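You operate a simulated robot arm through the tools that you are given. There is no shell and no other tool.

Carry out the task below with a simulated robot arm. There is one attempt and no reset: what you move stays moved.

Task
Stroke-test the air cylinder at the pressure on its plate.
Fine: set the knob, air on till the screen shows FULL STROKE, air off, knob to nought, push the rod back in.

Only the result counts: the job must be done as asked and must still hold three seconds after the hand-in. Knocking over, shifting, dropping, spilling or breaking anything else fails it.

Robot
A 7-joint arm with a two-finger parallel gripper, fixed in place. Base frame: the origin is on the floor under the middle of its stand, x ahead of it, y to its left, z up. Readings come in cm, rad, newtons and seconds.
With the tool pointing down near the work surface it reaches from about 48 to 92 cm from the base axis. Its first joint turns from -2.007 to 2.007 rad. Payload 3.91 kg.
Tool frame: the origin (TCP) lies between the finger pads and is the grasp point; the fingertips stand 3 cm ahead of it; z points along the fingers, y is the line along which they close. The gripper opens to 11 cm. The fingers are 2 cm wide and 1 cm thick; the gripper's body (4.8 by 11.2 cm) begins 5.5 cm behind the TCP.
Orientation is told as [roll, pitch, yaw] about the base's x, y, z axes, in that order, counted from this pose: with the fingers straight down and closing along the base's y, the tool's x points along the base's -x, its y along +y and its z along -z.

Tools
- The arm moves only by the tool step_arm. Its argument "series" is a list of rows, each a list of 3 entries, a list of its own where there are three numbers: the shift along the tool's x, y, z in units of 200 mm (1.0 is 200 mm), then the turn, a rotation vector about the tool's x, y, z in units of 90 degrees (1.0 is 90 degrees), then the finger opening in cm, from 0 to 11. In form: [[[dx, dy, dz], [wx, wy, wz], grip], ...]. A call has 1 to 20 rows; each row is the pose to reach, as a shift and turn from the pose commanded when the call began, along the tool's axes at that moment. A call with a number of a shift or a turn outside -1 to 1 is refused whole. Rows are played at 5 a second. More than 5 cm and 0.15 rad between two rows, or a gripper value outside its range, and nothing of the call is played. A pose out of reach is approached as far as the arm can. The call stops where the force on the tool passes 70 N (or 10 N more than at its start, if that is more) or the arm is blocked; 0.2 s more then pass. Each finger travels about 15.3 cm/s and halts on what it meets, pressing with about 21 N; the grip force reading is that of the motor and also rises with nothing between the fingers. The clock runs only during rows and for 0.2 s after the last one: add rows that repeat a pose to give the fingers time. It gives the time, the measured TCP pose, the force on the tool (base axes), the opening and the grip force at its end, in the units of the frame above (readings bear some noise), with the torque about the TCP (base axes, N m) and any sound that the robot's microphone picked up.
- Cameras (640 x 400 px; columns grow to the right, rows downward): "scene" is fixed at [40.46, -50.2, 149.77]; the picture's right is [0.94, -0.33, 0.00], its down [-0.18, -0.51, -0.84] and it looks along [0.28, 0.79, -0.54] (base axes); focal length 345 px, centre (320, 200). "wrist" rides on the gripper at [7.2, 1.7, -10.3] in the tool frame; the picture's right is [-0.23, 0.97, 0.00], its down [-0.76, -0.18, -0.62] and it looks along [-0.61, -0.14, 0.78] (tool axes); focal length 222 px, centre (320, 200).
- capture(camera): a new picture of that camera. No time passes.
- lift_body(by): slides the trunk up (or, below 0, down) by that many cm; the arm rides with it, the base frame stays. It gives what a move gives, with no picture.
- measure_at(camera, pixels): for up to 12 pixels [column, row] of the newest picture of that camera ("zoom" is the newest enlarged one), the place [x, y, z] in the base frame of the surface seen there, good to about 0.2 cm, but the place of the scene camera against the robot may be out by one fixed shift of up to 1.8 cm in any direction. No time passes.
- enlarge(camera, box): a new picture of the part [left, top, right, bottom] of that camera's present view, enlarged. No time passes.
- close_job(): hands the job in; it is judged then, once.

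Leave the gripper open and the arm clear of the work at the hand-in unless told otherwise.

The tools are called after "Request:" by a JSON object that holds its "api" and its "payload". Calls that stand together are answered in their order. step_arm: Moves the arm, as the interface text tells. Its arguments: {"type":"object","properties":{"series":{"type":"array","items":{"type":"array"}}},"required":["series"]} The other tools are called the same way: lift_body (by) moves the trunk up or down; capture (camera) takes a picture; measure_at (camera, pixels) gives the place of the surface under pixels of a picture; enlarge (camera, box) takes an enlarged picture of a part of a camera's view; close_job () hands the job in.

At the start:

```text
t: 0.0
ee_pos: [52.34, 3.93, 120.99]
tcp_rot: [-0.001, -0.001, -0.001]
ft_force: [0.5, 0.1, 0.0]
wrist_torque: [-0.02, -0.03, -0.02]
gripper_width: 10.99
gripper_force: 0.1
trunk travel left (down, up): [-72.5, 26.5]
```

scene: 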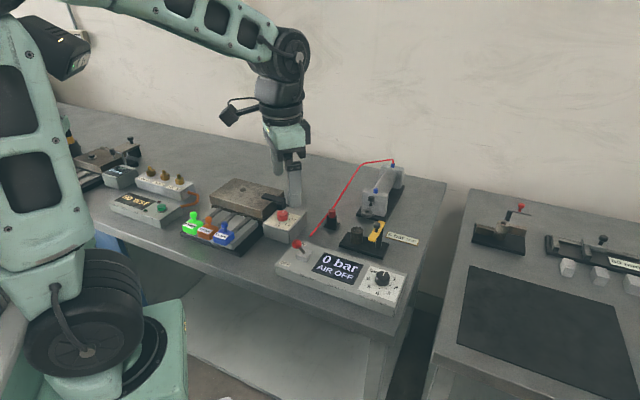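
wrist: 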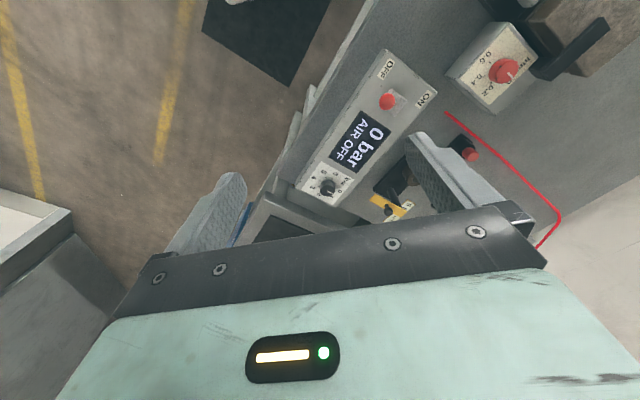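

I see a workbench with a control box (screen "0 bar AIR OFF") and, behind it, the air cylinder with a red hose. I'll take enlarged pictures of both first.

Request:
{"api": "enlarge", "payload": {"camera": "scene", "box": [260, 220, 420, 320]}}

Request:
{"api": "enlarge", "payload": {"camera": "scene", "box": [310, 140, 438, 220]}}

Request:
{"api": "enlarge", "payload": {"camera": "wrist", "box": [260, 30, 500, 220]}}

```text
4.00 times, centred on (340, 270) of scene
```

zoom: 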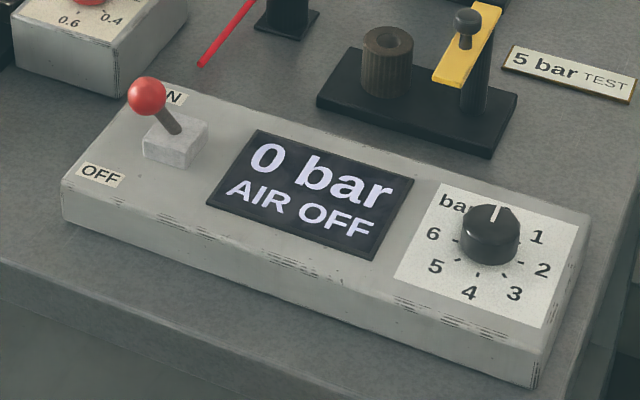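

```text
5.00 times, centred on (374, 180) of scene
```

zoom: 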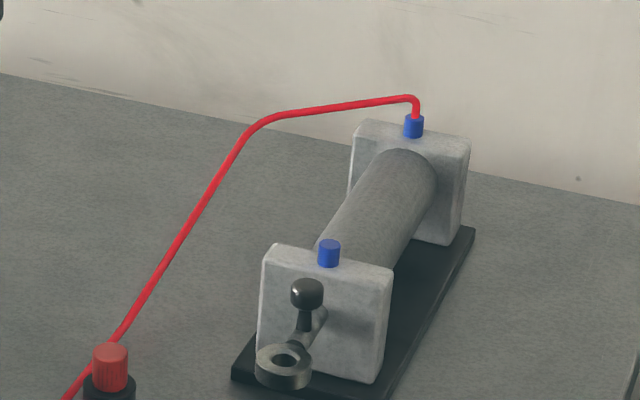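

```text
2.11 times, centred on (380, 125) of wrist
```

zoom: 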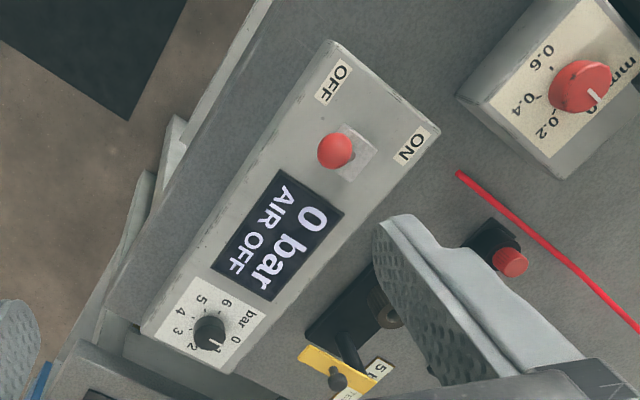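

The plate near the cylinder reads "5 bar TEST". I'll enlarge the region between the box and the cylinder to see what stands in the rod's path.

Request:
{"api": "enlarge", "payload": {"camera": "scene", "box": [320, 190, 432, 260]}}

Request:
{"api": "enlarge", "payload": {"camera": "scene", "box": [340, 150, 440, 250]}}

Request:
{"api": "enlarge", "payload": {"camera": "scene", "box": [60, 120, 300, 270]}}

Request:
{"api": "enlarge", "payload": {"camera": "scene", "box": [440, 190, 640, 315]}}

```text
5.71 times, centred on (376, 225) of scene
```

zoom: 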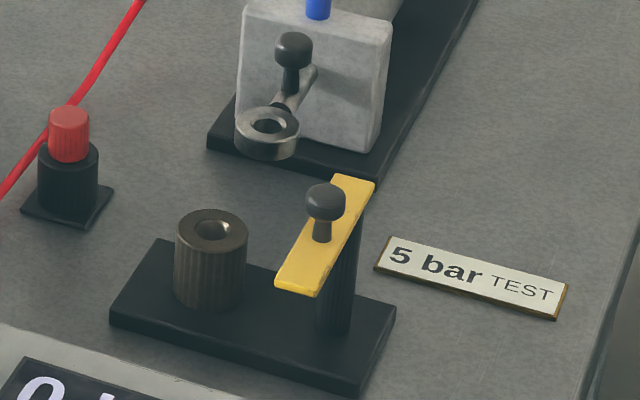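

```text
4.00 times, centred on (390, 200) of scene
```

zoom: 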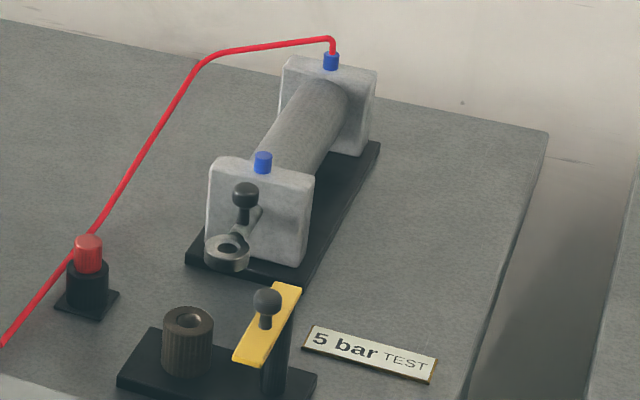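

```text
2.67 times, centred on (180, 195) of scene
```

zoom: 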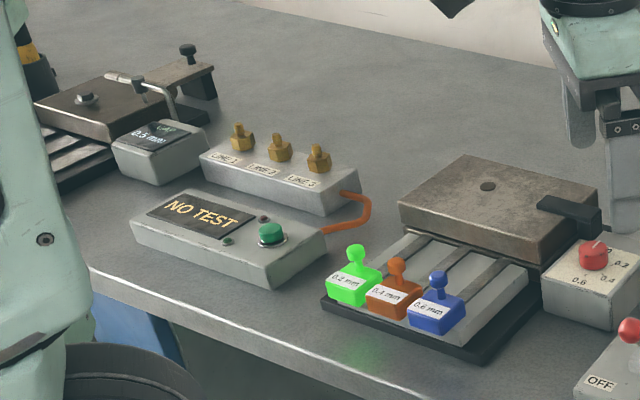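

```text
3.20 times, centred on (540, 252) of scene
```

zoom: 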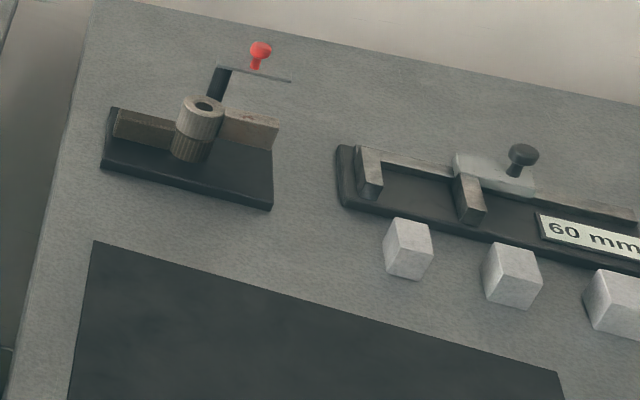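

Next I'll measure key points: cylinder caps, rod eye, rod knob, yellow arm, plate, control box features.

Request:
{"api": "capture", "payload": {"camera": "scene"}}

Request:
{"api": "enlarge", "payload": {"camera": "scene", "box": [320, 190, 432, 260]}}

Request:
{"api": "measure_at", "payload": {"camera": "zoom", "pixels": [[268, 112], [293, 42], [240, 125], [298, 140], [310, 75], [325, 190], [350, 180], [295, 285], [210, 218], [68, 113], [135, 300], [360, 375]]}}

Request:
{"api": "enlarge", "payload": {"camera": "scene", "box": [340, 150, 440, 250]}}

Request:
{"api": "measure_at", "payload": {"camera": "zoom", "pixels": [[331, 58], [264, 158], [230, 165], [300, 178], [258, 225], [305, 90], [245, 190], [220, 200], [290, 250], [370, 75], [285, 62], [370, 355]]}}

Request:
{"api": "enlarge", "payload": {"camera": "scene", "box": [260, 220, 420, 320]}}

Request:
{"api": "measure_at", "payload": {"camera": "zoom", "pixels": [[146, 95], [175, 130], [160, 150], [490, 222], [495, 212], [455, 230], [540, 238], [70, 195], [160, 85], [585, 215], [530, 360], [310, 200]]}}

```text
taken
```

scene: 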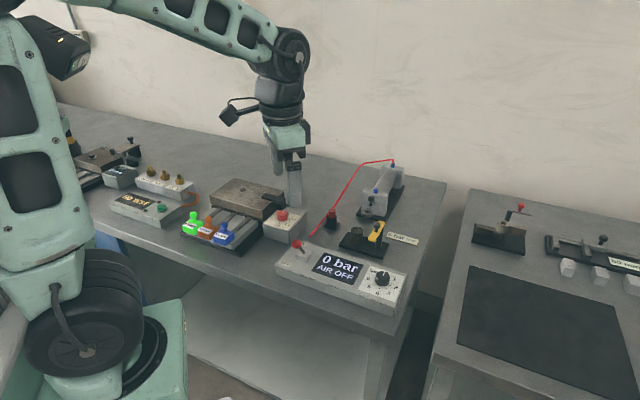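

```text
5.71 times, centred on (376, 225) of scene
```

zoom: 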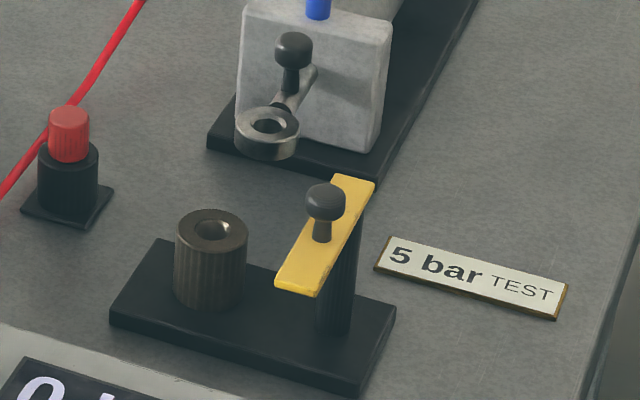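

```text
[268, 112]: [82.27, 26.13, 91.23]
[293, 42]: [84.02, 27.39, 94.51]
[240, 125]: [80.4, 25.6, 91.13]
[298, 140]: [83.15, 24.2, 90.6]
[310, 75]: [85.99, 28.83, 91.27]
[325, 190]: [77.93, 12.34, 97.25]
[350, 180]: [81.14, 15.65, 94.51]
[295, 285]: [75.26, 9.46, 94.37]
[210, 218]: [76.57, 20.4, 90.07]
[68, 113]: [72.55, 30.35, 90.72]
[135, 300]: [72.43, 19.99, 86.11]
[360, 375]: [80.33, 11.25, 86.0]
```

```text
4.00 times, centred on (390, 200) of scene
```

zoom: 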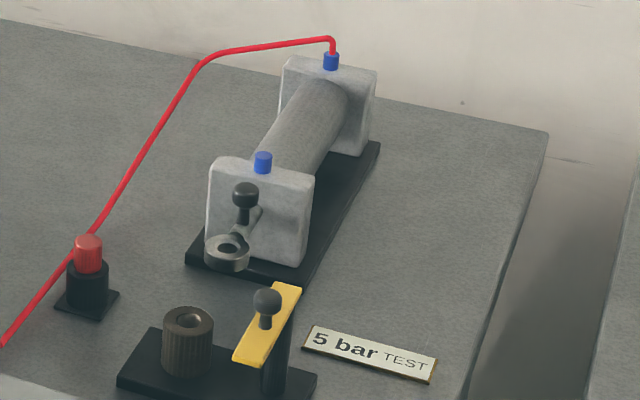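

```text
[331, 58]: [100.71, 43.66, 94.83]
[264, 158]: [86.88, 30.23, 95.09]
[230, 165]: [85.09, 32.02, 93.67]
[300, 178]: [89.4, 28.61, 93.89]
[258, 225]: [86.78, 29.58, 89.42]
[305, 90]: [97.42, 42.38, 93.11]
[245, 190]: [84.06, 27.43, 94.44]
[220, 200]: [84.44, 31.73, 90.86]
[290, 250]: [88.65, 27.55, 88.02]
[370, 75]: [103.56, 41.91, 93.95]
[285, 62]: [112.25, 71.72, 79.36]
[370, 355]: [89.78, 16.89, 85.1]
```

```text
4.00 times, centred on (340, 270) of scene
```

zoom: 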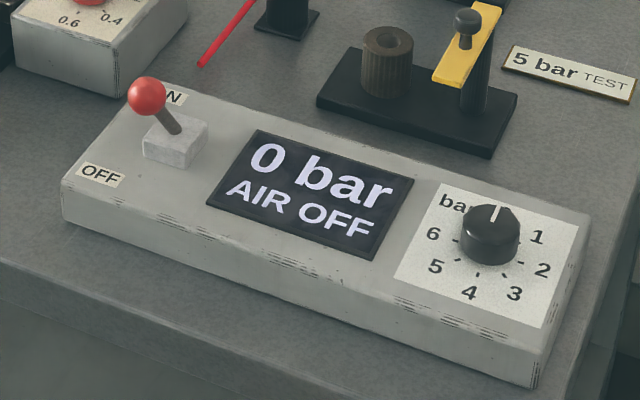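

```text
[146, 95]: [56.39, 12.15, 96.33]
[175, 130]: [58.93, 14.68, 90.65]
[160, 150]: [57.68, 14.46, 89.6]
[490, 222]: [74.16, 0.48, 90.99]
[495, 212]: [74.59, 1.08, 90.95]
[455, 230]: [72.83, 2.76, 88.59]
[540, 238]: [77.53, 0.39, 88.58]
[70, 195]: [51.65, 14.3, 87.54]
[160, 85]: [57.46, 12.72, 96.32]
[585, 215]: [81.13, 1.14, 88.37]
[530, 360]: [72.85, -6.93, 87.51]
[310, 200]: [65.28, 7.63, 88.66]
```

Scene readings put the control box turned about 45°, and the cylinder axis along (-0.71,-0.71). Since the scene camera may be shifted, I'll take the same points from the wrist camera to calibrate.

Request:
{"api": "enlarge", "payload": {"camera": "wrist", "box": [280, 40, 440, 220]}}

Request:
{"api": "capture", "payload": {"camera": "wrist"}}

Request:
{"api": "measure_at", "payload": {"camera": "wrist", "pixels": [[387, 101], [397, 107], [328, 188], [332, 191], [388, 50], [437, 97], [302, 187], [345, 205], [358, 145], [470, 155], [505, 72], [388, 210]]}}

```text
2.22 times, centred on (360, 130) of wrist
```

zoom: 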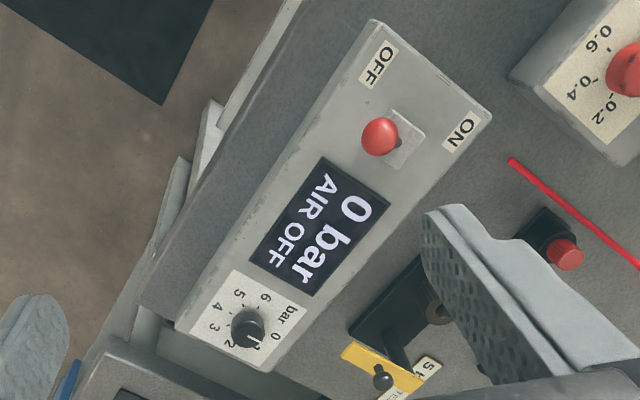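

```text
taken
```

wrist: 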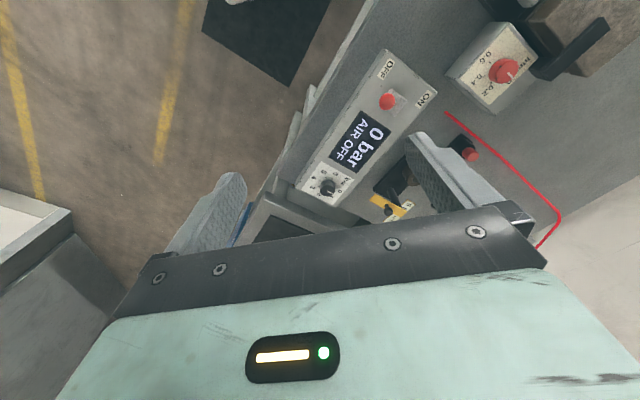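

```text
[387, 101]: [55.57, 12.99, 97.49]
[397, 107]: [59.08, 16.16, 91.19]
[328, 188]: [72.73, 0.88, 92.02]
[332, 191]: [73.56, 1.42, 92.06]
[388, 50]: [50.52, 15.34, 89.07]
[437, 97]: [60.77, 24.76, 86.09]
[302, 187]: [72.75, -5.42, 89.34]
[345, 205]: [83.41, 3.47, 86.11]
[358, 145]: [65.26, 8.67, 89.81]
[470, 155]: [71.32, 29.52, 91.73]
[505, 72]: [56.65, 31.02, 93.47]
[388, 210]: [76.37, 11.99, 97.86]
```

The wrist camera gives the table at about z 86.1, the box top at 89.7, the dial knob at (73.2, 1.2, 92) and the lever ball at (55.6, 13, 97.5). So the scene camera is off by roughly (+0.9, -0.9, -1.1). Next I'll fly high over the rod end to inspect what lies in its stroke path.

Request:
{"api": "step_arm", "payload": {"series": [[[-0.125, 0.125, 0.0625], [0, 0, 0], 11], [[-0.25, 0.25, 0.125], [0, 0, 0], 11], [[-0.375, 0.375, 0.1875], [0, 0, 0], 11], [[-0.5, 0.5, 0.25], [0, 0, 0], 11], [[-0.625, 0.625, 0.3125], [0, 0, 0], 11], [[-0.75, 0.75, 0.375], [0, 0, 0], 11], [[-0.875, 0.875, 0.4375], [0, 0, 0], 11], [[-1.0, 1.0, 0.5], [0, 0, 0], 11], [[-1.0, 1.0, 0.5], [0, 0, 0], 11]]}}

Request:
{"api": "capture", "payload": {"camera": "wrist"}}

```text
t: 2.0
ee_pos: [72.54, 24.07, 110.89]
tcp_rot: [0.0, 0.0, 0.0]
ft_force: [-0.6, -0.4, -0.5]
wrist_torque: [0.02, -0.02, 0.0]
gripper_width: 11.0
gripper_force: 0.0
trunk travel left (down, up): [-72.5, 26.5]
```

```text
taken
```

wrist: 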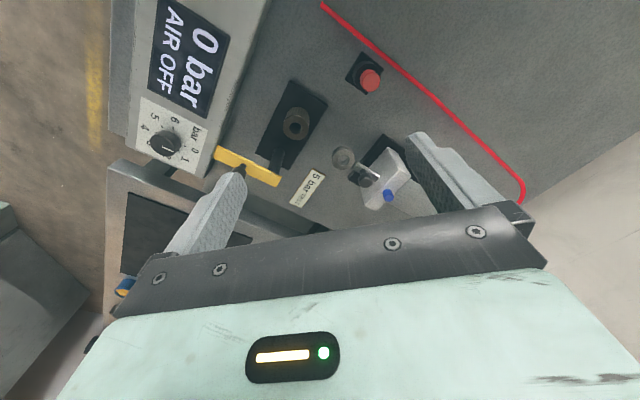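

I can see the bushing base (295,125), the rod eye (343,157), cap and plate. I'll enlarge and measure the path.

Request:
{"api": "enlarge", "payload": {"camera": "wrist", "box": [200, 60, 424, 220]}}

Request:
{"api": "measure_at", "payload": {"camera": "wrist", "pixels": [[295, 116], [288, 128], [306, 121], [297, 134], [342, 157], [335, 155], [352, 176], [357, 172], [388, 195], [250, 167], [241, 169], [163, 143]]}}

```text
2.50 times, centred on (312, 140) of wrist
```

zoom: 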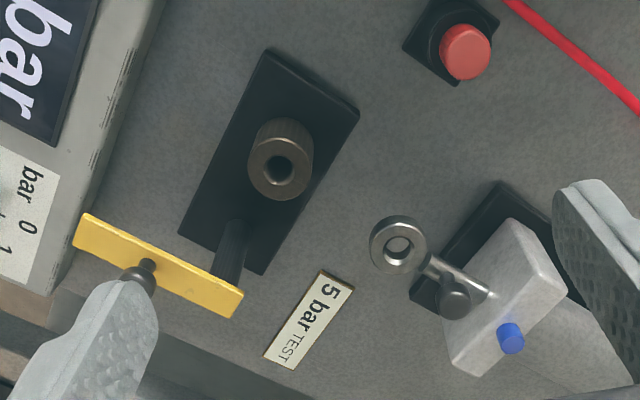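

```text
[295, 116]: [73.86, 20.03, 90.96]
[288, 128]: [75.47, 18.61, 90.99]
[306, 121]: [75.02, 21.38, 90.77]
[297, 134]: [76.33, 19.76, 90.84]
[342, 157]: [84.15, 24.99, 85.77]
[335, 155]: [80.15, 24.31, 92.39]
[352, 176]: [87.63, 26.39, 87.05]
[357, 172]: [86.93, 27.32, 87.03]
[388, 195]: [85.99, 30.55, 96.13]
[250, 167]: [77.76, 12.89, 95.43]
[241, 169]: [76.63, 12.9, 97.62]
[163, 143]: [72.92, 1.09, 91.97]
```

I'll now measure the eye ring and rod knob on the zoomed picture for the rod axis line.

Request:
{"api": "measure_at", "payload": {"camera": "zoom", "pixels": [[378, 240], [400, 222], [418, 235], [400, 268], [430, 268], [455, 298], [452, 280], [468, 275], [510, 330], [510, 225], [450, 355], [560, 278]]}}

Request:
{"api": "measure_at", "payload": {"camera": "wrist", "pixels": [[290, 100], [300, 190], [320, 178], [370, 82], [220, 152], [279, 181], [262, 152], [327, 101]]}}

```text
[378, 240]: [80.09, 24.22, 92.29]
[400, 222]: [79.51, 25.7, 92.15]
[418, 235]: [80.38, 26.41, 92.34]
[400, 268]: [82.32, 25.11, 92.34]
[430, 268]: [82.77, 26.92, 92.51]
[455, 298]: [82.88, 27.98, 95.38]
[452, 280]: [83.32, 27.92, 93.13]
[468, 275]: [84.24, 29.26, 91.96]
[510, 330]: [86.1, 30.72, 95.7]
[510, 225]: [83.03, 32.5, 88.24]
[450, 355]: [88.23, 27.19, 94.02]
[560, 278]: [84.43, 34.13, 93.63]
```

```text
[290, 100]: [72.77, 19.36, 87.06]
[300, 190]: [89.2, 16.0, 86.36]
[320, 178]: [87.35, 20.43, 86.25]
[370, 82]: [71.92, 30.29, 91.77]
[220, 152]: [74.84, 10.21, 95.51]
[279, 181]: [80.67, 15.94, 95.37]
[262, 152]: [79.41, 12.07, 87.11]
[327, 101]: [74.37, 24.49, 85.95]
```

The rod line (x−y≈55.4) runs right over the brown bushing (centre about (75.1, 20), top z≈90.9). I need to know whether the eye's underside clears it, so I'll enlarge the scene view tightly and measure both heights with one camera.

Request:
{"api": "enlarge", "payload": {"camera": "scene", "box": [348, 192, 388, 217]}}

Request:
{"api": "capture", "payload": {"camera": "scene"}}

```text
16.00 times, centred on (368, 204) of scene
```

zoom: 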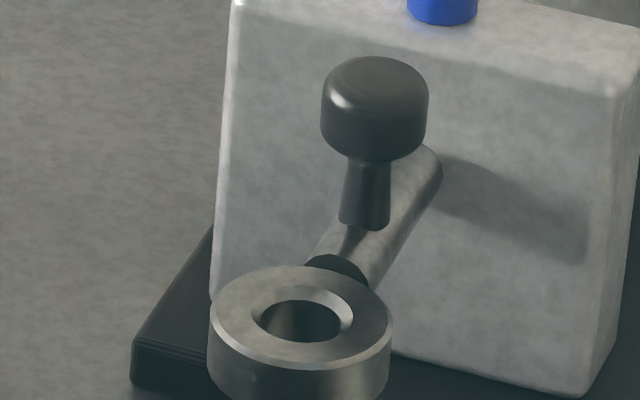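

```text
taken
```

scene: 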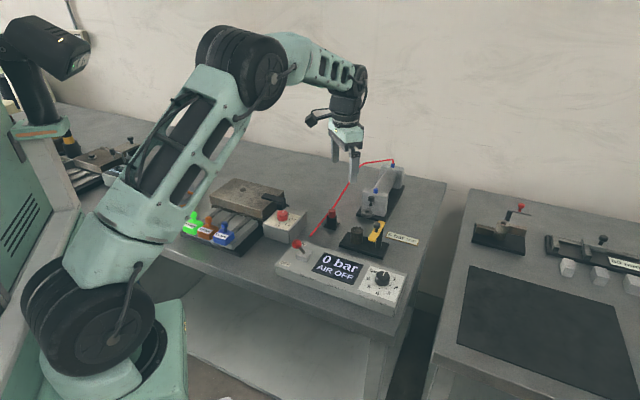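

Request:
{"api": "enlarge", "payload": {"camera": "scene", "box": [346, 200, 386, 225]}}

Request:
{"api": "measure_at", "payload": {"camera": "zoom", "pixels": [[330, 160], [250, 200], [330, 225], [330, 245], [330, 262], [330, 270], [260, 255], [330, 120], [410, 240], [400, 60], [250, 350], [330, 350]]}}

Request:
{"api": "enlarge", "payload": {"camera": "scene", "box": [336, 220, 376, 245]}}

Request:
{"api": "measure_at", "payload": {"camera": "zoom", "pixels": [[250, 120], [200, 150], [330, 130], [280, 200], [280, 240], [280, 280], [280, 300], [280, 60], [240, 80], [340, 90], [220, 90], [310, 170]]}}

```text
16.00 times, centred on (366, 212) of scene
```

zoom: 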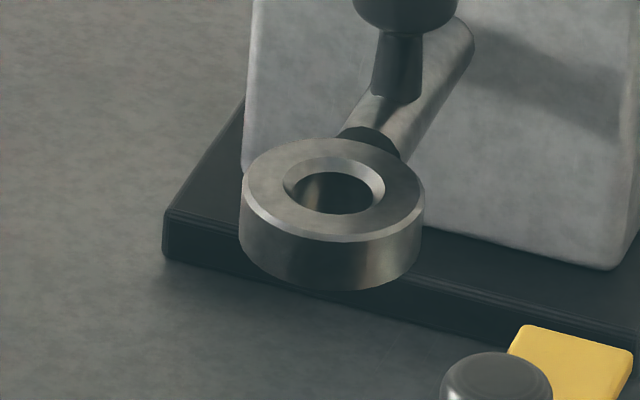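

```text
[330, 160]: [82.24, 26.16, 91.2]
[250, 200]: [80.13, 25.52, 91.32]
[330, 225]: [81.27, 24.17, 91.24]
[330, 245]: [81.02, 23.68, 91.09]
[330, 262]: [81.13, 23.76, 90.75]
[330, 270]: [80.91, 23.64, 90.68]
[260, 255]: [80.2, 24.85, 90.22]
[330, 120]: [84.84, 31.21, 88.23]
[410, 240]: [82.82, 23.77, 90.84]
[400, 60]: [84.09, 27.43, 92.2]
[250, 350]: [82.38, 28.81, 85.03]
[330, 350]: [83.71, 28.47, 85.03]
```

```text
16.00 times, centred on (356, 232) of scene
```

zoom: 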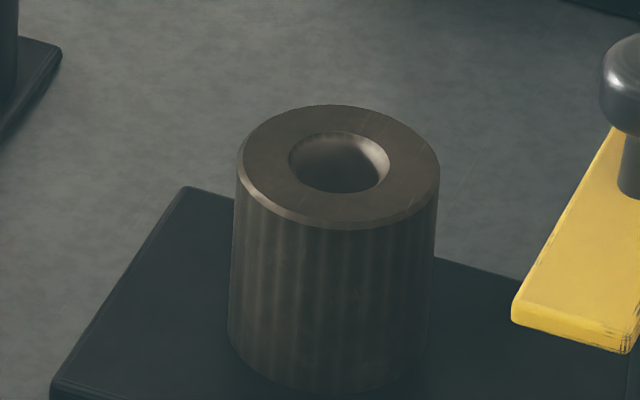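

```text
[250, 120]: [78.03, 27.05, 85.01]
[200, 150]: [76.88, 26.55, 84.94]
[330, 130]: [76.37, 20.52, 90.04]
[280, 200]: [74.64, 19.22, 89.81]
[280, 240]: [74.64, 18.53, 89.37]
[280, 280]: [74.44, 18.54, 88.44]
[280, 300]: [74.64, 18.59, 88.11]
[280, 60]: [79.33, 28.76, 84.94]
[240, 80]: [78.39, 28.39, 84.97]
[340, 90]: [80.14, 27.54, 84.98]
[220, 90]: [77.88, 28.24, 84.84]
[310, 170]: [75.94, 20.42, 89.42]
```

The eye's underside (z≈90.25 in the scene frame) sits just above the bushing top (≈89.95), and the yellow arm is swung clear, about 6.8 cm to the side. So the stroke looks free. Next I'll move back over the dial knob to look at it closely.

Request:
{"api": "step_arm", "payload": {"series": [[[0, -0.2, 0.03], [0, 0, 0], 11], [[0, -0.4, 0.06], [0, 0, 0], 11], [[0, -0.6, 0.09], [0, 0, 0], 11], [[0, -0.8, 0.12], [0, 0, 0], 11], [[0, -1.0, 0.15], [0, 0, 0], 11], [[0, -1.0, 0.15], [0, 0, 0], 11]]}}

Request:
{"api": "step_arm", "payload": {"series": [[[-0.02, -0.07, 0.06], [0, 0, 0], 11], [[-0.02, -0.145, 0.12], [0, 0, 0], 11], [[-0.02, -0.145, 0.12], [0, 0, 0], 11]]}}

Request:
{"api": "capture", "payload": {"camera": "wrist"}}

Request:
{"api": "enlarge", "payload": {"camera": "wrist", "box": [240, 60, 400, 160]}}

```text
t: 3.4
ee_pos: [72.32, 3.74, 108.11]
tcp_rot: [-0.001, -0.001, -0.001]
ft_force: [-0.6, -0.3, 0.3]
wrist_torque: [0.0, 0.04, 0.0]
gripper_width: 10.98
gripper_force: 0.0
trunk travel left (down, up): [-72.5, 26.5]
```

```text
t: 4.2
ee_pos: [72.75, 1.0, 105.37]
tcp_rot: [-0.001, 0.001, 0.001]
ft_force: [0.0, -0.3, 1.0]
wrist_torque: [0.01, -0.01, -0.03]
gripper_width: 11.03
gripper_force: 0.1
trunk travel left (down, up): [-72.5, 26.5]
```

```text
taken
```

wrist: 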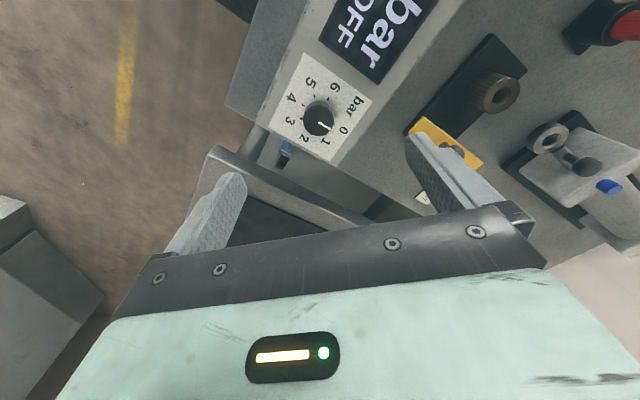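

```text
4.00 times, centred on (320, 110) of wrist
```

zoom: 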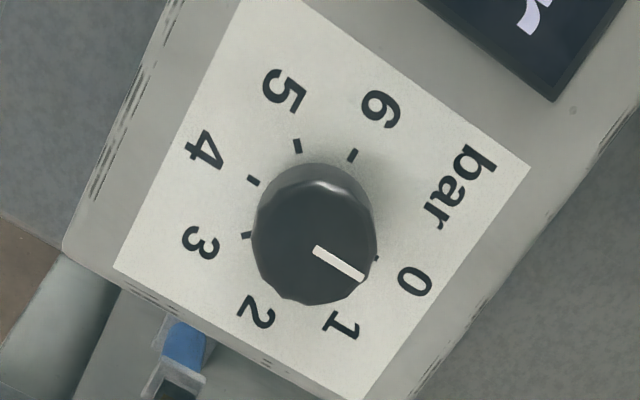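

The dial runs 0–6 clockwise at about 45° per bar (the ticks confirm it), so 5 bar needs about 225° clockwise as seen from above. I'll measure the knob's rim and the plate surface.

Request:
{"api": "measure_at", "payload": {"camera": "zoom", "pixels": [[315, 185], [262, 250], [370, 240], [315, 300], [280, 285], [290, 200], [340, 200], [355, 285], [310, 240], [200, 200], [330, 110], [400, 300]]}}

```text
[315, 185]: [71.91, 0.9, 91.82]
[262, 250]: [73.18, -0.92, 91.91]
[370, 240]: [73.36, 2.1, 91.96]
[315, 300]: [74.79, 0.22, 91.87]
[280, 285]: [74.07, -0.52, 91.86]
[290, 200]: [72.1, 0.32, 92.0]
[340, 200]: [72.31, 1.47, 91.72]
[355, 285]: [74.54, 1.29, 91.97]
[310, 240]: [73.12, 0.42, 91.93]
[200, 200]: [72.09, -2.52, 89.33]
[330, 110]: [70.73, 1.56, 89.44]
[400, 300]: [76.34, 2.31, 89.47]
```

Knob top centre is about (73.3, 0.6, 91.9), radius about 1.55 cm, plate z 89.4. I'll turn the wrist counter-clockwise 90° in the air while centring over the knob at TCP z≈97.5.

Request:
{"api": "step_arm", "payload": {"series": [[[-0.002, -0.002, 0.03], [0, 0, -0.083], 8], [[-0.005, -0.003, 0.06], [0, 0, -0.166], 6], [[-0.007, -0.005, 0.1], [0, 0, -0.25], 6], [[-0.01, -0.007, 0.13], [0, 0, -0.333], 6], [[-0.012, -0.008, 0.16], [0, 0, -0.416], 6], [[-0.014, -0.01, 0.2], [0, 0, -0.5], 6], [[-0.016, -0.012, 0.23], [0, 0, -0.583], 6], [[-0.018, -0.013, 0.26], [0, 0, -0.666], 6], [[-0.02, -0.015, 0.3], [0, 0, -0.75], 6], [[-0.022, -0.017, 0.33], [0, 0, -0.833], 6], [[-0.025, -0.018, 0.36], [0, 0, -0.916], 6], [[-0.0275, -0.02, 0.39], [0, 0, -1.0], 6], [[-0.0275, -0.02, 0.39], [0, 0, -1.0], 6]]}}

Request:
{"api": "capture", "payload": {"camera": "wrist"}}

```text
t: 7.0
ee_pos: [73.4, 0.77, 97.67]
tcp_rot: [0.001, 0.0, 1.572]
ft_force: [-0.2, 0.1, -0.4]
wrist_torque: [0.03, 0.0, 0.01]
gripper_width: 6.0
gripper_force: 0.2
trunk travel left (down, up): [-72.5, 26.5]
```

```text
taken
```

wrist: 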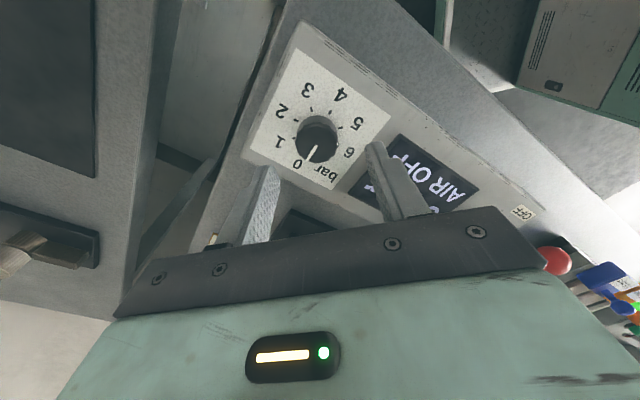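

Yaw +90° is reached. I'll re-measure the knob rim from this nearer view before closing in.

Request:
{"api": "enlarge", "payload": {"camera": "wrist", "box": [256, 100, 384, 180]}}

Request:
{"api": "measure_at", "payload": {"camera": "wrist", "pixels": [[301, 140], [335, 135], [318, 130], [310, 157], [300, 148], [333, 147], [327, 155], [304, 135], [318, 143], [340, 185], [365, 160], [280, 185]]}}

```text
5.00 times, centred on (320, 140) of wrist
```

zoom: 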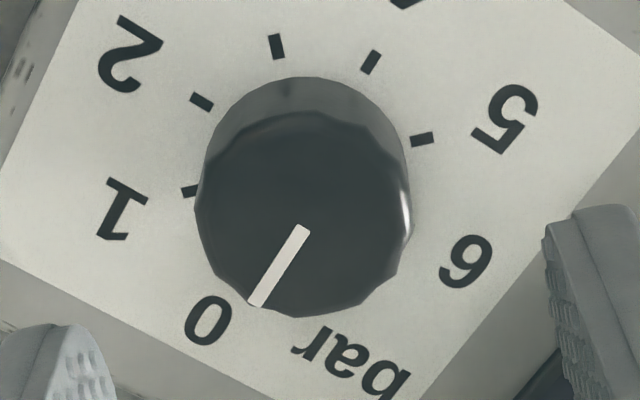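

```text
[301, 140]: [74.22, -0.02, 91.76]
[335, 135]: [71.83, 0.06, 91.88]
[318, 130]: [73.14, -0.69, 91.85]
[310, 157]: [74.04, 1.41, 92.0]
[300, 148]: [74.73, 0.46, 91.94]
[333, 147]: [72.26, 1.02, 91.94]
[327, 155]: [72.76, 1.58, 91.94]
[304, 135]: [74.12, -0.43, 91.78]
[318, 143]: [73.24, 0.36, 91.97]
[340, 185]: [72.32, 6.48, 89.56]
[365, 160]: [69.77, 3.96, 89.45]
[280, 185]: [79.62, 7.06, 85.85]
```

Knob centre is about (73.4, 0.5), radius about 1.6. Next: turn 22.5° more counter-clockwise, descend to TCP z≈93.1 (fingertips about 0.6 cm above the plate), and close on the knob.

Request:
{"api": "step_arm", "payload": {"series": [[[0.002, -0.002, 0.0], [0, 0, -0.083], 6], [[0.005, -0.005, 0.0], [0, 0, -0.166], 6], [[0.005, -0.005, 0.0], [0, 0, -0.25], 6], [[0.005, -0.005, 0.08], [0, 0, -0.25], 6], [[0.005, -0.005, 0.16], [0, 0, -0.25], 6], [[0.005, -0.005, 0.225], [0, 0, -0.25], 6], [[0.005, -0.005, 0.225], [0, 0, -0.25], 6]]}}

Request:
{"api": "capture", "payload": {"camera": "wrist"}}

```text
t: 8.6
ee_pos: [73.33, 0.7, 93.31]
tcp_rot: [-0.001, 0.001, 1.964]
ft_force: [-1.4, -0.3, 0.0]
wrist_torque: [0.0, -0.01, 0.0]
gripper_width: 5.99
gripper_force: 0.0
trunk travel left (down, up): [-72.5, 26.5]
```

```text
taken
```

wrist: 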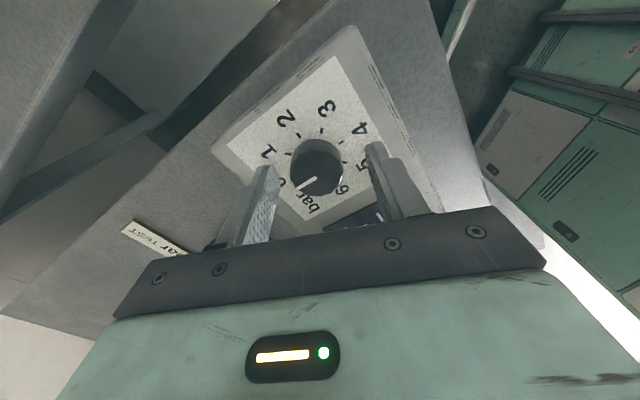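

The knob sits centred between the fingers at (317,172). I'll close on it.

Request:
{"api": "step_arm", "payload": {"series": [[[0, 0, 0], [0, 0, 0], 2], [[0, 0, 0], [0, 0, 0], 2], [[0, 0, 0], [0, 0, 0], 2]]}}

Request:
{"api": "capture", "payload": {"camera": "wrist"}}

```text
t: 9.4
ee_pos: [73.57, 0.69, 93.34]
tcp_rot: [-0.003, -0.001, 1.963]
ft_force: [20.4, 7.0, -4.4]
wrist_torque: [0.2, -0.32, 0.0]
gripper_width: 3.39
gripper_force: 45.2
trunk travel left (down, up): [-72.5, 26.5]
```

```text
taken
```

wrist: 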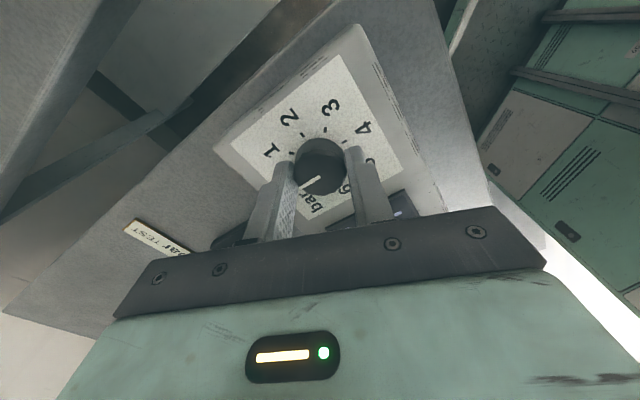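

The grip closed at 3.39 cm, but with a 21 N side force towards +x: the knob is slightly off along the closing axis. I'll shift the command about 0.25 cm along tool −y to relieve it.

Request:
{"api": "step_arm", "payload": {"series": [[[0, -0.006, 0], [0, 0, 0], 2], [[0, -0.0125, 0], [0, 0, 0], 2], [[0, -0.0125, 0], [0, 0, 0], 2]]}}

```text
t: 10.2
ee_pos: [73.38, 0.64, 93.29]
tcp_rot: [0.003, 0.0, 1.964]
ft_force: [7.3, 4.7, -0.2]
wrist_torque: [0.34, -0.39, -0.05]
gripper_width: 3.34
gripper_force: 45.3
trunk travel left (down, up): [-72.5, 26.5]
```

Side force dropped to about 8 N. I'll rotate clockwise (tool +z) 90° in small steps, holding the grip.

Request:
{"api": "step_arm", "payload": {"series": [[[0, -0.003, 0], [0, 0, 0.08], 2], [[0, -0.005, 0], [0, 0, 0.16], 2], [[0, -0.005, 0], [0, 0, 0.24], 2], [[0, -0.005, 0], [0, 0, 0.32], 2], [[0, -0.005, 0], [0, 0, 0.4], 2], [[0, -0.005, 0], [0, 0, 0.48], 2], [[0, -0.005, 0], [0, 0, 0.5], 2]]}}

Request:
{"api": "capture", "payload": {"camera": "wrist"}}

Request:
{"api": "enlarge", "payload": {"camera": "scene", "box": [260, 220, 420, 320]}}

```text
t: 11.8
ee_pos: [73.55, 0.65, 93.3]
tcp_rot: [-0.001, 0.001, 1.176]
ft_force: [-15.6, 4.1, 22.1]
wrist_torque: [-0.57, 1.24, 0.04]
gripper_width: 3.38
gripper_force: 45.5
trunk travel left (down, up): [-72.5, 26.5]
```

```text
taken
```

wrist: 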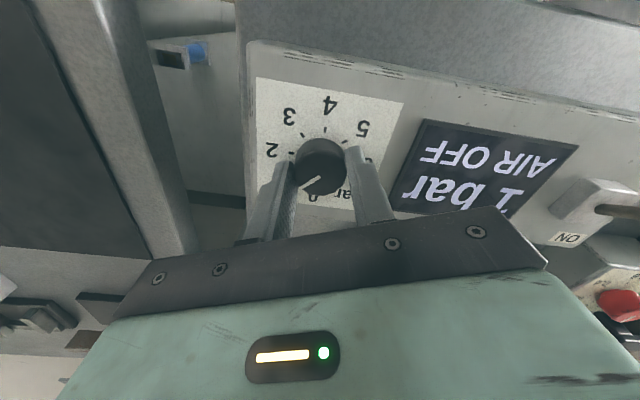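

```text
4.00 times, centred on (340, 270) of scene
```

zoom: 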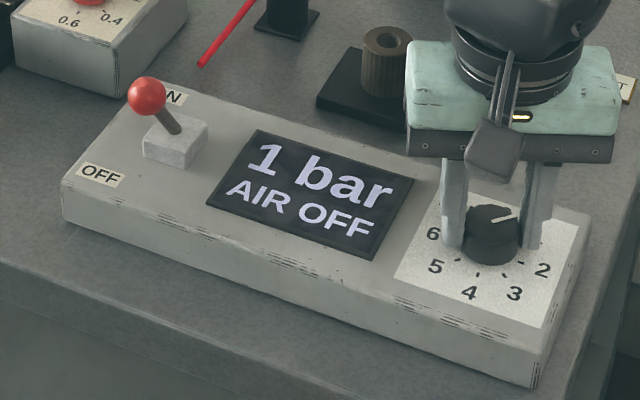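

The screen now reads "1 bar" after 45°, so the turn tracks one to one. There is some side force (−16 N x, 22 N up), so I'll trim the position a little and turn another 90°.

Request:
{"api": "step_arm", "payload": {"series": [[[-0.005, 0.005, -0.004], [0, 0, 0], 2], [[-0.008, 0.009, -0.006], [0, 0, 0.04], 2], [[-0.008, 0.009, -0.006], [0, 0, 0.12], 2], [[-0.008, 0.009, -0.006], [0, 0, 0.2], 2], [[-0.008, 0.009, -0.006], [0, 0, 0.28], 2], [[-0.008, 0.009, -0.006], [0, 0, 0.36], 2], [[-0.008, 0.009, -0.006], [0, 0, 0.44], 2], [[-0.008, 0.009, -0.006], [0, 0, 0.5], 2], [[-0.008, 0.009, -0.006], [0, 0, 0.5], 2]]}}

Request:
{"api": "capture", "payload": {"camera": "wrist"}}

Request:
{"api": "enlarge", "payload": {"camera": "scene", "box": [260, 220, 420, 320]}}

```text
t: 13.8
ee_pos: [73.5, 0.69, 93.38]
tcp_rot: [-0.002, 0.002, 0.391]
ft_force: [0.3, -17.6, -2.3]
wrist_torque: [-0.49, 0.73, -0.02]
gripper_width: 3.37
gripper_force: 45.4
trunk travel left (down, up): [-72.5, 26.5]
```

```text
taken
```

wrist: 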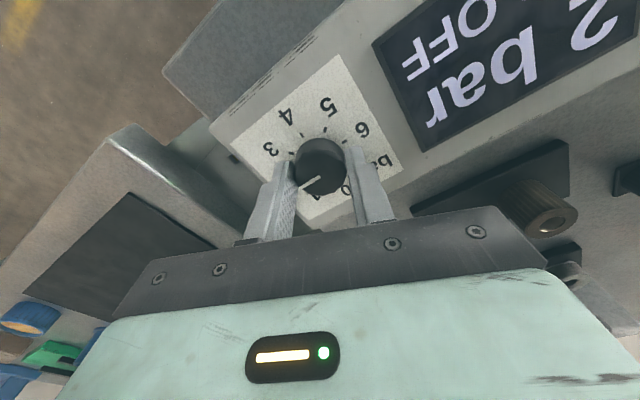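

```text
4.00 times, centred on (340, 270) of scene
```

zoom: 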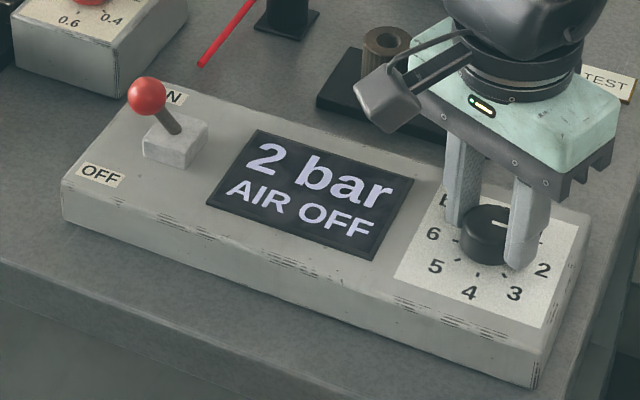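

Now 2 bar. Trimming 0.15 cm along tool −y to ease the 17 N side force, then another 90° clockwise.

Request:
{"api": "step_arm", "payload": {"series": [[[0, -0.004, 0], [0, 0, 0], 2], [[0, -0.008, 0], [0, 0, 0.08], 2], [[0, -0.008, 0], [0, 0, 0.16], 2], [[0, -0.008, 0], [0, 0, 0.24], 2], [[0, -0.008, 0], [0, 0, 0.32], 2], [[0, -0.008, 0], [0, 0, 0.4], 2], [[0, -0.008, 0], [0, 0, 0.48], 2], [[0, -0.008, 0], [0, 0, 0.5], 2], [[0, -0.008, 0], [0, 0, 0.58], 2], [[0, -0.008, 0], [0, 0, 0.66], 2], [[0, -0.008, 0], [0, 0, 0.74], 2], [[0, -0.008, 0], [0, 0, 0.82], 2], [[0, -0.008, 0], [0, 0, 0.9], 2], [[0, -0.008, 0], [0, 0, 0.98], 2], [[0, -0.008, 0], [0, 0, 1.0], 2], [[0, -0.008, 0], [0, 0, 1.0], 2]]}}

Request:
{"api": "capture", "payload": {"camera": "wrist"}}

Request:
{"api": "enlarge", "payload": {"camera": "scene", "box": [260, 220, 420, 320]}}

```text
t: 17.2
ee_pos: [73.53, 0.71, 93.34]
tcp_rot: [-0.001, -0.001, -1.18]
ft_force: [-15.5, -13.0, -12.0]
wrist_torque: [0.11, 0.21, -0.01]
gripper_width: 3.35
gripper_force: 45.2
trunk travel left (down, up): [-72.5, 26.5]
```

```text
taken
```

wrist: 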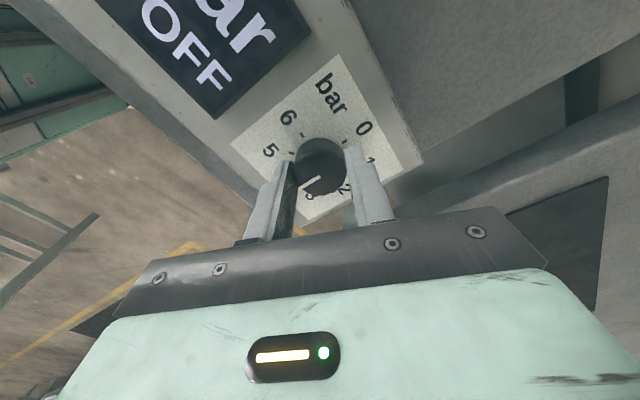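

```text
4.00 times, centred on (340, 270) of scene
```

zoom: 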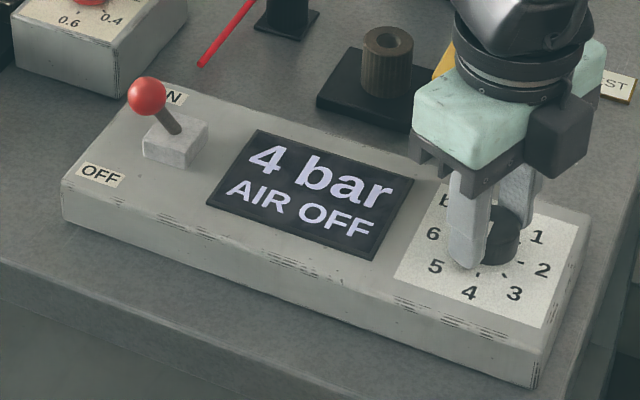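

4 bar. Trim 0.2 cm along tool −y and turn the last 45°.

Request:
{"api": "step_arm", "payload": {"series": [[[0, -0.005, 0], [0, 0, 0], 2], [[0, -0.009, 0], [0, 0, 0.08], 2], [[0, -0.009, 0], [0, 0, 0.16], 2], [[0, -0.009, 0], [0, 0, 0.24], 2], [[0, -0.009, 0], [0, 0, 0.32], 2], [[0, -0.009, 0], [0, 0, 0.4], 2], [[0, -0.009, 0], [0, 0, 0.48], 2], [[0, -0.009, 0], [0, 0, 0.5], 2], [[0, -0.009, 0], [0, 0, 0.5], 2]]}}

Request:
{"api": "capture", "payload": {"camera": "wrist"}}

Request:
{"api": "enlarge", "payload": {"camera": "scene", "box": [260, 220, 420, 320]}}

```text
t: 19.2
ee_pos: [73.5, 0.7, 93.34]
tcp_rot: [0.0, -0.001, -1.965]
ft_force: [4.8, -2.4, -13.7]
wrist_torque: [-0.24, 0.59, -0.05]
gripper_width: 3.37
gripper_force: 44.9
trunk travel left (down, up): [-72.5, 26.5]
```

```text
taken
```

wrist: 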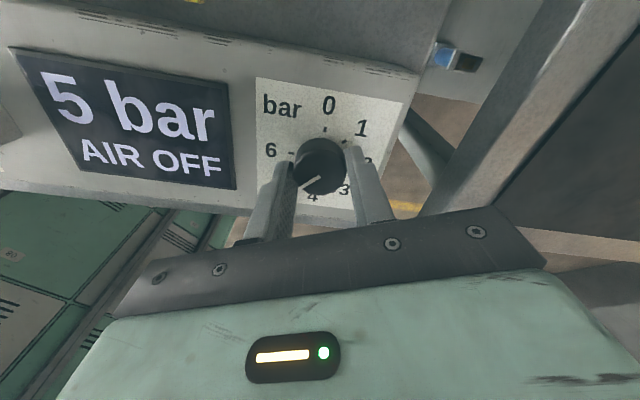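

```text
4.00 times, centred on (340, 270) of scene
```

zoom: 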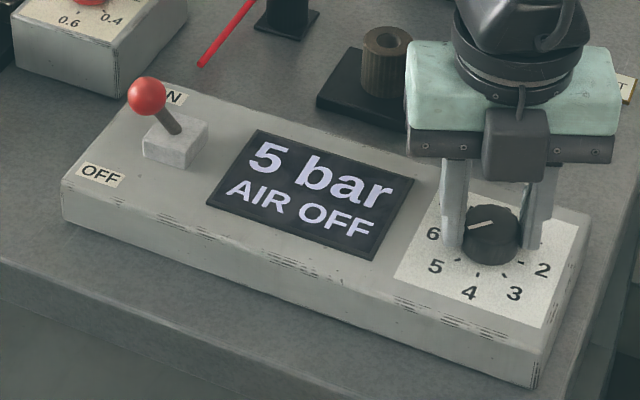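

The screen reads "5 bar". I'll open the fingers and check that it stays, then rise.

Request:
{"api": "step_arm", "payload": {"series": [[[0, 0, 0], [0, 0, 0], 6], [[0, 0, 0], [0, 0, 0], 6], [[0, 0, -0.2], [0, 0, 0], 6], [[0, 0, -0.4], [0, 0, 0], 6], [[0, 0, -0.5], [0, 0, 0], 6], [[0, 0, -0.5], [0, 0, 0], 6]]}}

Request:
{"api": "capture", "payload": {"camera": "wrist"}}

Request:
{"api": "enlarge", "payload": {"camera": "scene", "box": [260, 220, 420, 320]}}

```text
t: 20.6
ee_pos: [73.22, 0.91, 103.21]
tcp_rot: [0.001, 0.002, -1.964]
ft_force: [0.3, -0.6, 0.1]
wrist_torque: [-0.01, 0.01, -0.02]
gripper_width: 5.98
gripper_force: 0.0
trunk travel left (down, up): [-72.5, 26.5]
```

```text
taken
```

wrist: 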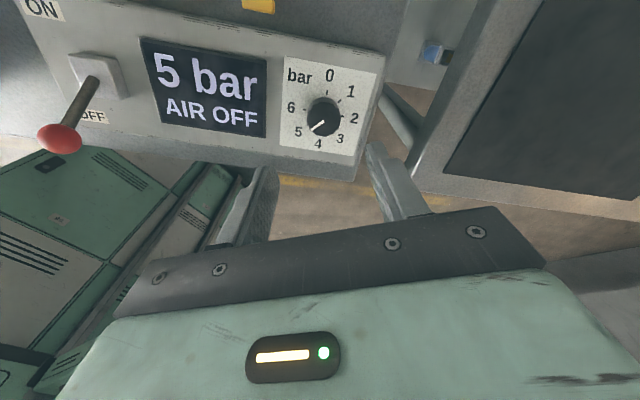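

```text
4.00 times, centred on (340, 270) of scene
```

zoom: 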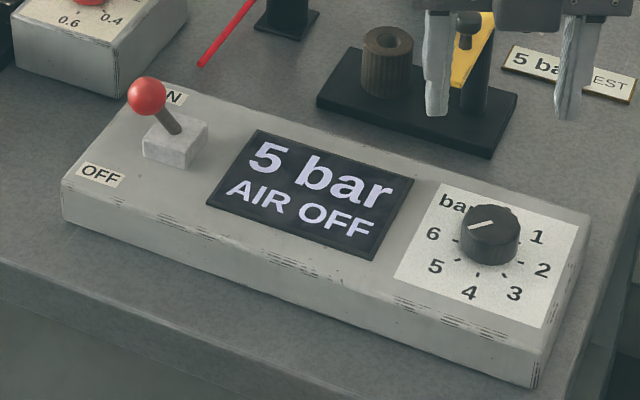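

It holds at 5 bar. Now I'll measure the lever ball, stem and base block from the wrist view.

Request:
{"api": "measure_at", "payload": {"camera": "wrist", "pixels": [[60, 134], [50, 138], [72, 140], [60, 148], [88, 98], [80, 112], [93, 84], [85, 60], [115, 58], [120, 95], [40, 12], [95, 118]]}}

```text
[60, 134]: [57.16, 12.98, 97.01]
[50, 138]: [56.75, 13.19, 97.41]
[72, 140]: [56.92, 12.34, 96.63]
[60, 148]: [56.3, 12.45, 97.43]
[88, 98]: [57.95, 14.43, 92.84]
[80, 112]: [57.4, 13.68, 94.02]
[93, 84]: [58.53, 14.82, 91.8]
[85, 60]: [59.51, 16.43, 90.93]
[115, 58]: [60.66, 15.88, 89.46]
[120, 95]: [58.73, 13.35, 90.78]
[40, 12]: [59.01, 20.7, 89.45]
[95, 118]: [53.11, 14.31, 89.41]
```

Ball centre is about (56.4, 12.9, 96.8), pivot near (59.2, 15.4), leaning to OFF; ON lies along (+0.71,+0.71). I'll close the fingers, turn to yaw −45° and fly at z≈103 towards the OFF side of the ball.

Request:
{"api": "step_arm", "payload": {"series": [[[0.007, -0.1, 0], [0, 0, -0.08], 3], [[0.014, -0.2, 0], [0, 0, -0.16], 0], [[0.021, -0.3, 0], [0, 0, -0.24], 0], [[0.028, -0.4, 0], [0, 0, -0.32], 0], [[0.035, -0.5, 0], [0, 0, -0.4], 0], [[0.042, -0.6, 0], [0, 0, -0.48], 0], [[0.049, -0.7, 0], [0, 0, -0.56], 0], [[0.056, -0.8, 0], [0, 0, -0.64], 0], [[0.063, -0.9, 0], [0, 0, -0.72], 0], [[0.066, -0.96, 0], [0, 0, -0.75], 0], [[0.066, -0.96, 0], [0, 0, -0.75], 0]]}}

Request:
{"api": "capture", "payload": {"camera": "wrist"}}

Request:
{"api": "capture", "payload": {"camera": "scene"}}

```text
t: 23.0
ee_pos: [56.22, 9.16, 103.42]
tcp_rot: [-0.001, 0.0, -0.782]
ft_force: [-0.4, -0.7, 1.4]
wrist_torque: [-0.02, 0.02, 0.02]
gripper_width: 0.0
gripper_force: 20.8
trunk travel left (down, up): [-72.5, 26.5]
```

```text
taken
```

wrist: 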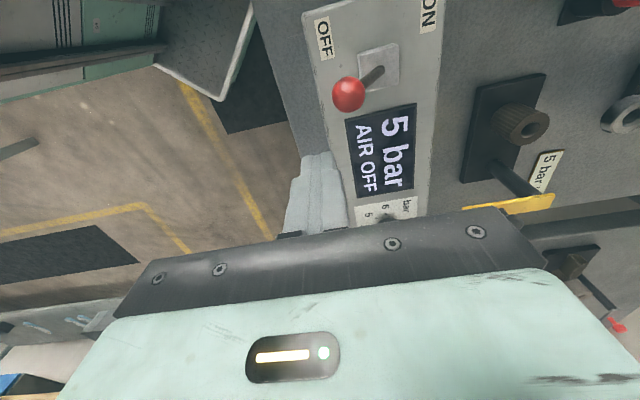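

```text
taken
```

scene: 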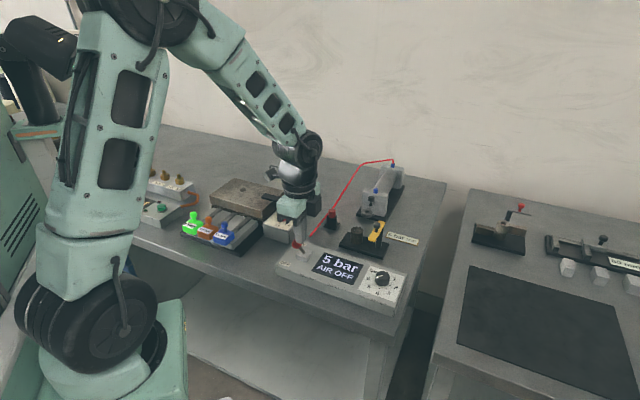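

Both cameras see the screen. I'll measure the ball again from here at (348,95).

Request:
{"api": "measure_at", "payload": {"camera": "wrist", "pixels": [[348, 95], [335, 95], [360, 98], [348, 80], [348, 108], [372, 77], [380, 70], [390, 60], [378, 45], [378, 88], [325, 40], [428, 15]]}}

```text
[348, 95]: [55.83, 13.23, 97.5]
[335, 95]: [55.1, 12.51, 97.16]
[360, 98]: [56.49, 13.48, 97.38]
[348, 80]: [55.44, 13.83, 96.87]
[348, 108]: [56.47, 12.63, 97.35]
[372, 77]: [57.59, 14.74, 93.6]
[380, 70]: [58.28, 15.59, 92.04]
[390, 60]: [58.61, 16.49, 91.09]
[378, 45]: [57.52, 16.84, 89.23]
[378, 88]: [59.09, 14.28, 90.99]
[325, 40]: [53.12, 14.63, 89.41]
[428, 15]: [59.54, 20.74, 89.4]
```

Ball centre about (56.0, 13.1, 96.6). I'll place the closed fingers at (53.5, 10.6) on its OFF side and descend to TCP z≈97.

Request:
{"api": "step_arm", "payload": {"series": [[[0.07, -0.022, 0], [0, 0, 0], 0], [[0.147, -0.044, 0], [0, 0, 0], 0], [[0.147, -0.044, 0.1], [0, 0, 0], 0], [[0.147, -0.044, 0.2], [0, 0, 0], 0], [[0.147, -0.044, 0.32], [0, 0, 0], 0], [[0.147, -0.044, 0.32], [0, 0, 0], 0]]}}

Request:
{"api": "capture", "payload": {"camera": "wrist"}}

```text
t: 24.4
ee_pos: [53.66, 10.87, 97.13]
tcp_rot: [-0.001, 0.0, -0.786]
ft_force: [-1.1, 0.3, 0.4]
wrist_torque: [0.03, 0.04, 0.0]
gripper_width: 0.01
gripper_force: 21.3
trunk travel left (down, up): [-72.5, 26.5]
```

```text
taken
```

wrist: 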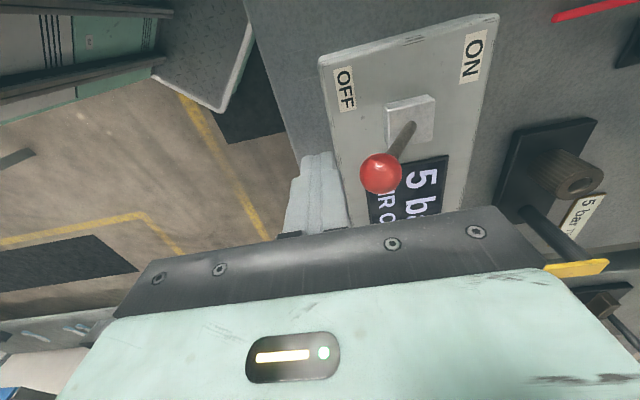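

The ball is right beside the fingers in line at (380,173). I'll push along tool +y (towards ON) 7 cm in 1 cm steps.

Request:
{"api": "step_arm", "payload": {"series": [[[0, 0.05, 0], [0, 0, 0], 0], [[0, 0.1, 0], [0, 0, 0], 0], [[0, 0.15, 0], [0, 0, 0], 0], [[0, 0.2, 0], [0, 0, 0], 0], [[0, 0.25, 0], [0, 0, 0], 0], [[0, 0.3, 0], [0, 0, 0], 0], [[0, 0.35, 0], [0, 0, 0], 0]]}}

Request:
{"api": "capture", "payload": {"camera": "wrist"}}

Request:
{"api": "capture", "payload": {"camera": "scene"}}

```text
t: 26.0
ee_pos: [58.49, 15.79, 96.95]
tcp_rot: [0.001, 0.0, -0.786]
ft_force: [0.2, -0.2, 1.2]
wrist_torque: [-0.04, 0.03, 0.0]
gripper_width: 0.01
gripper_force: 21.0
trunk travel left (down, up): [-72.5, 26.5]
```

```text
taken
```

wrist: 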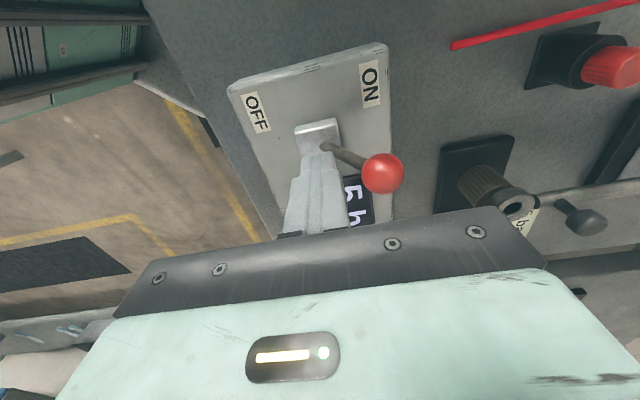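

```text
taken
```

scene: 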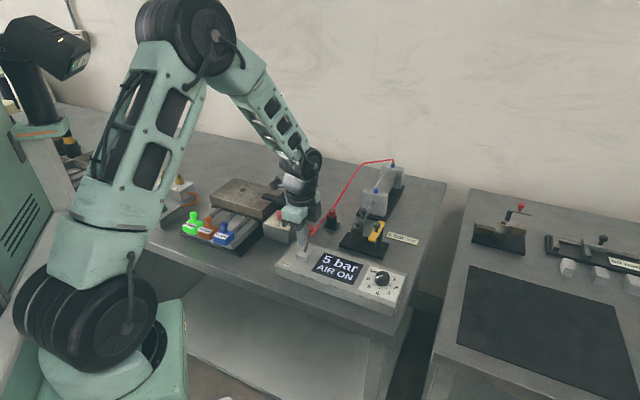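

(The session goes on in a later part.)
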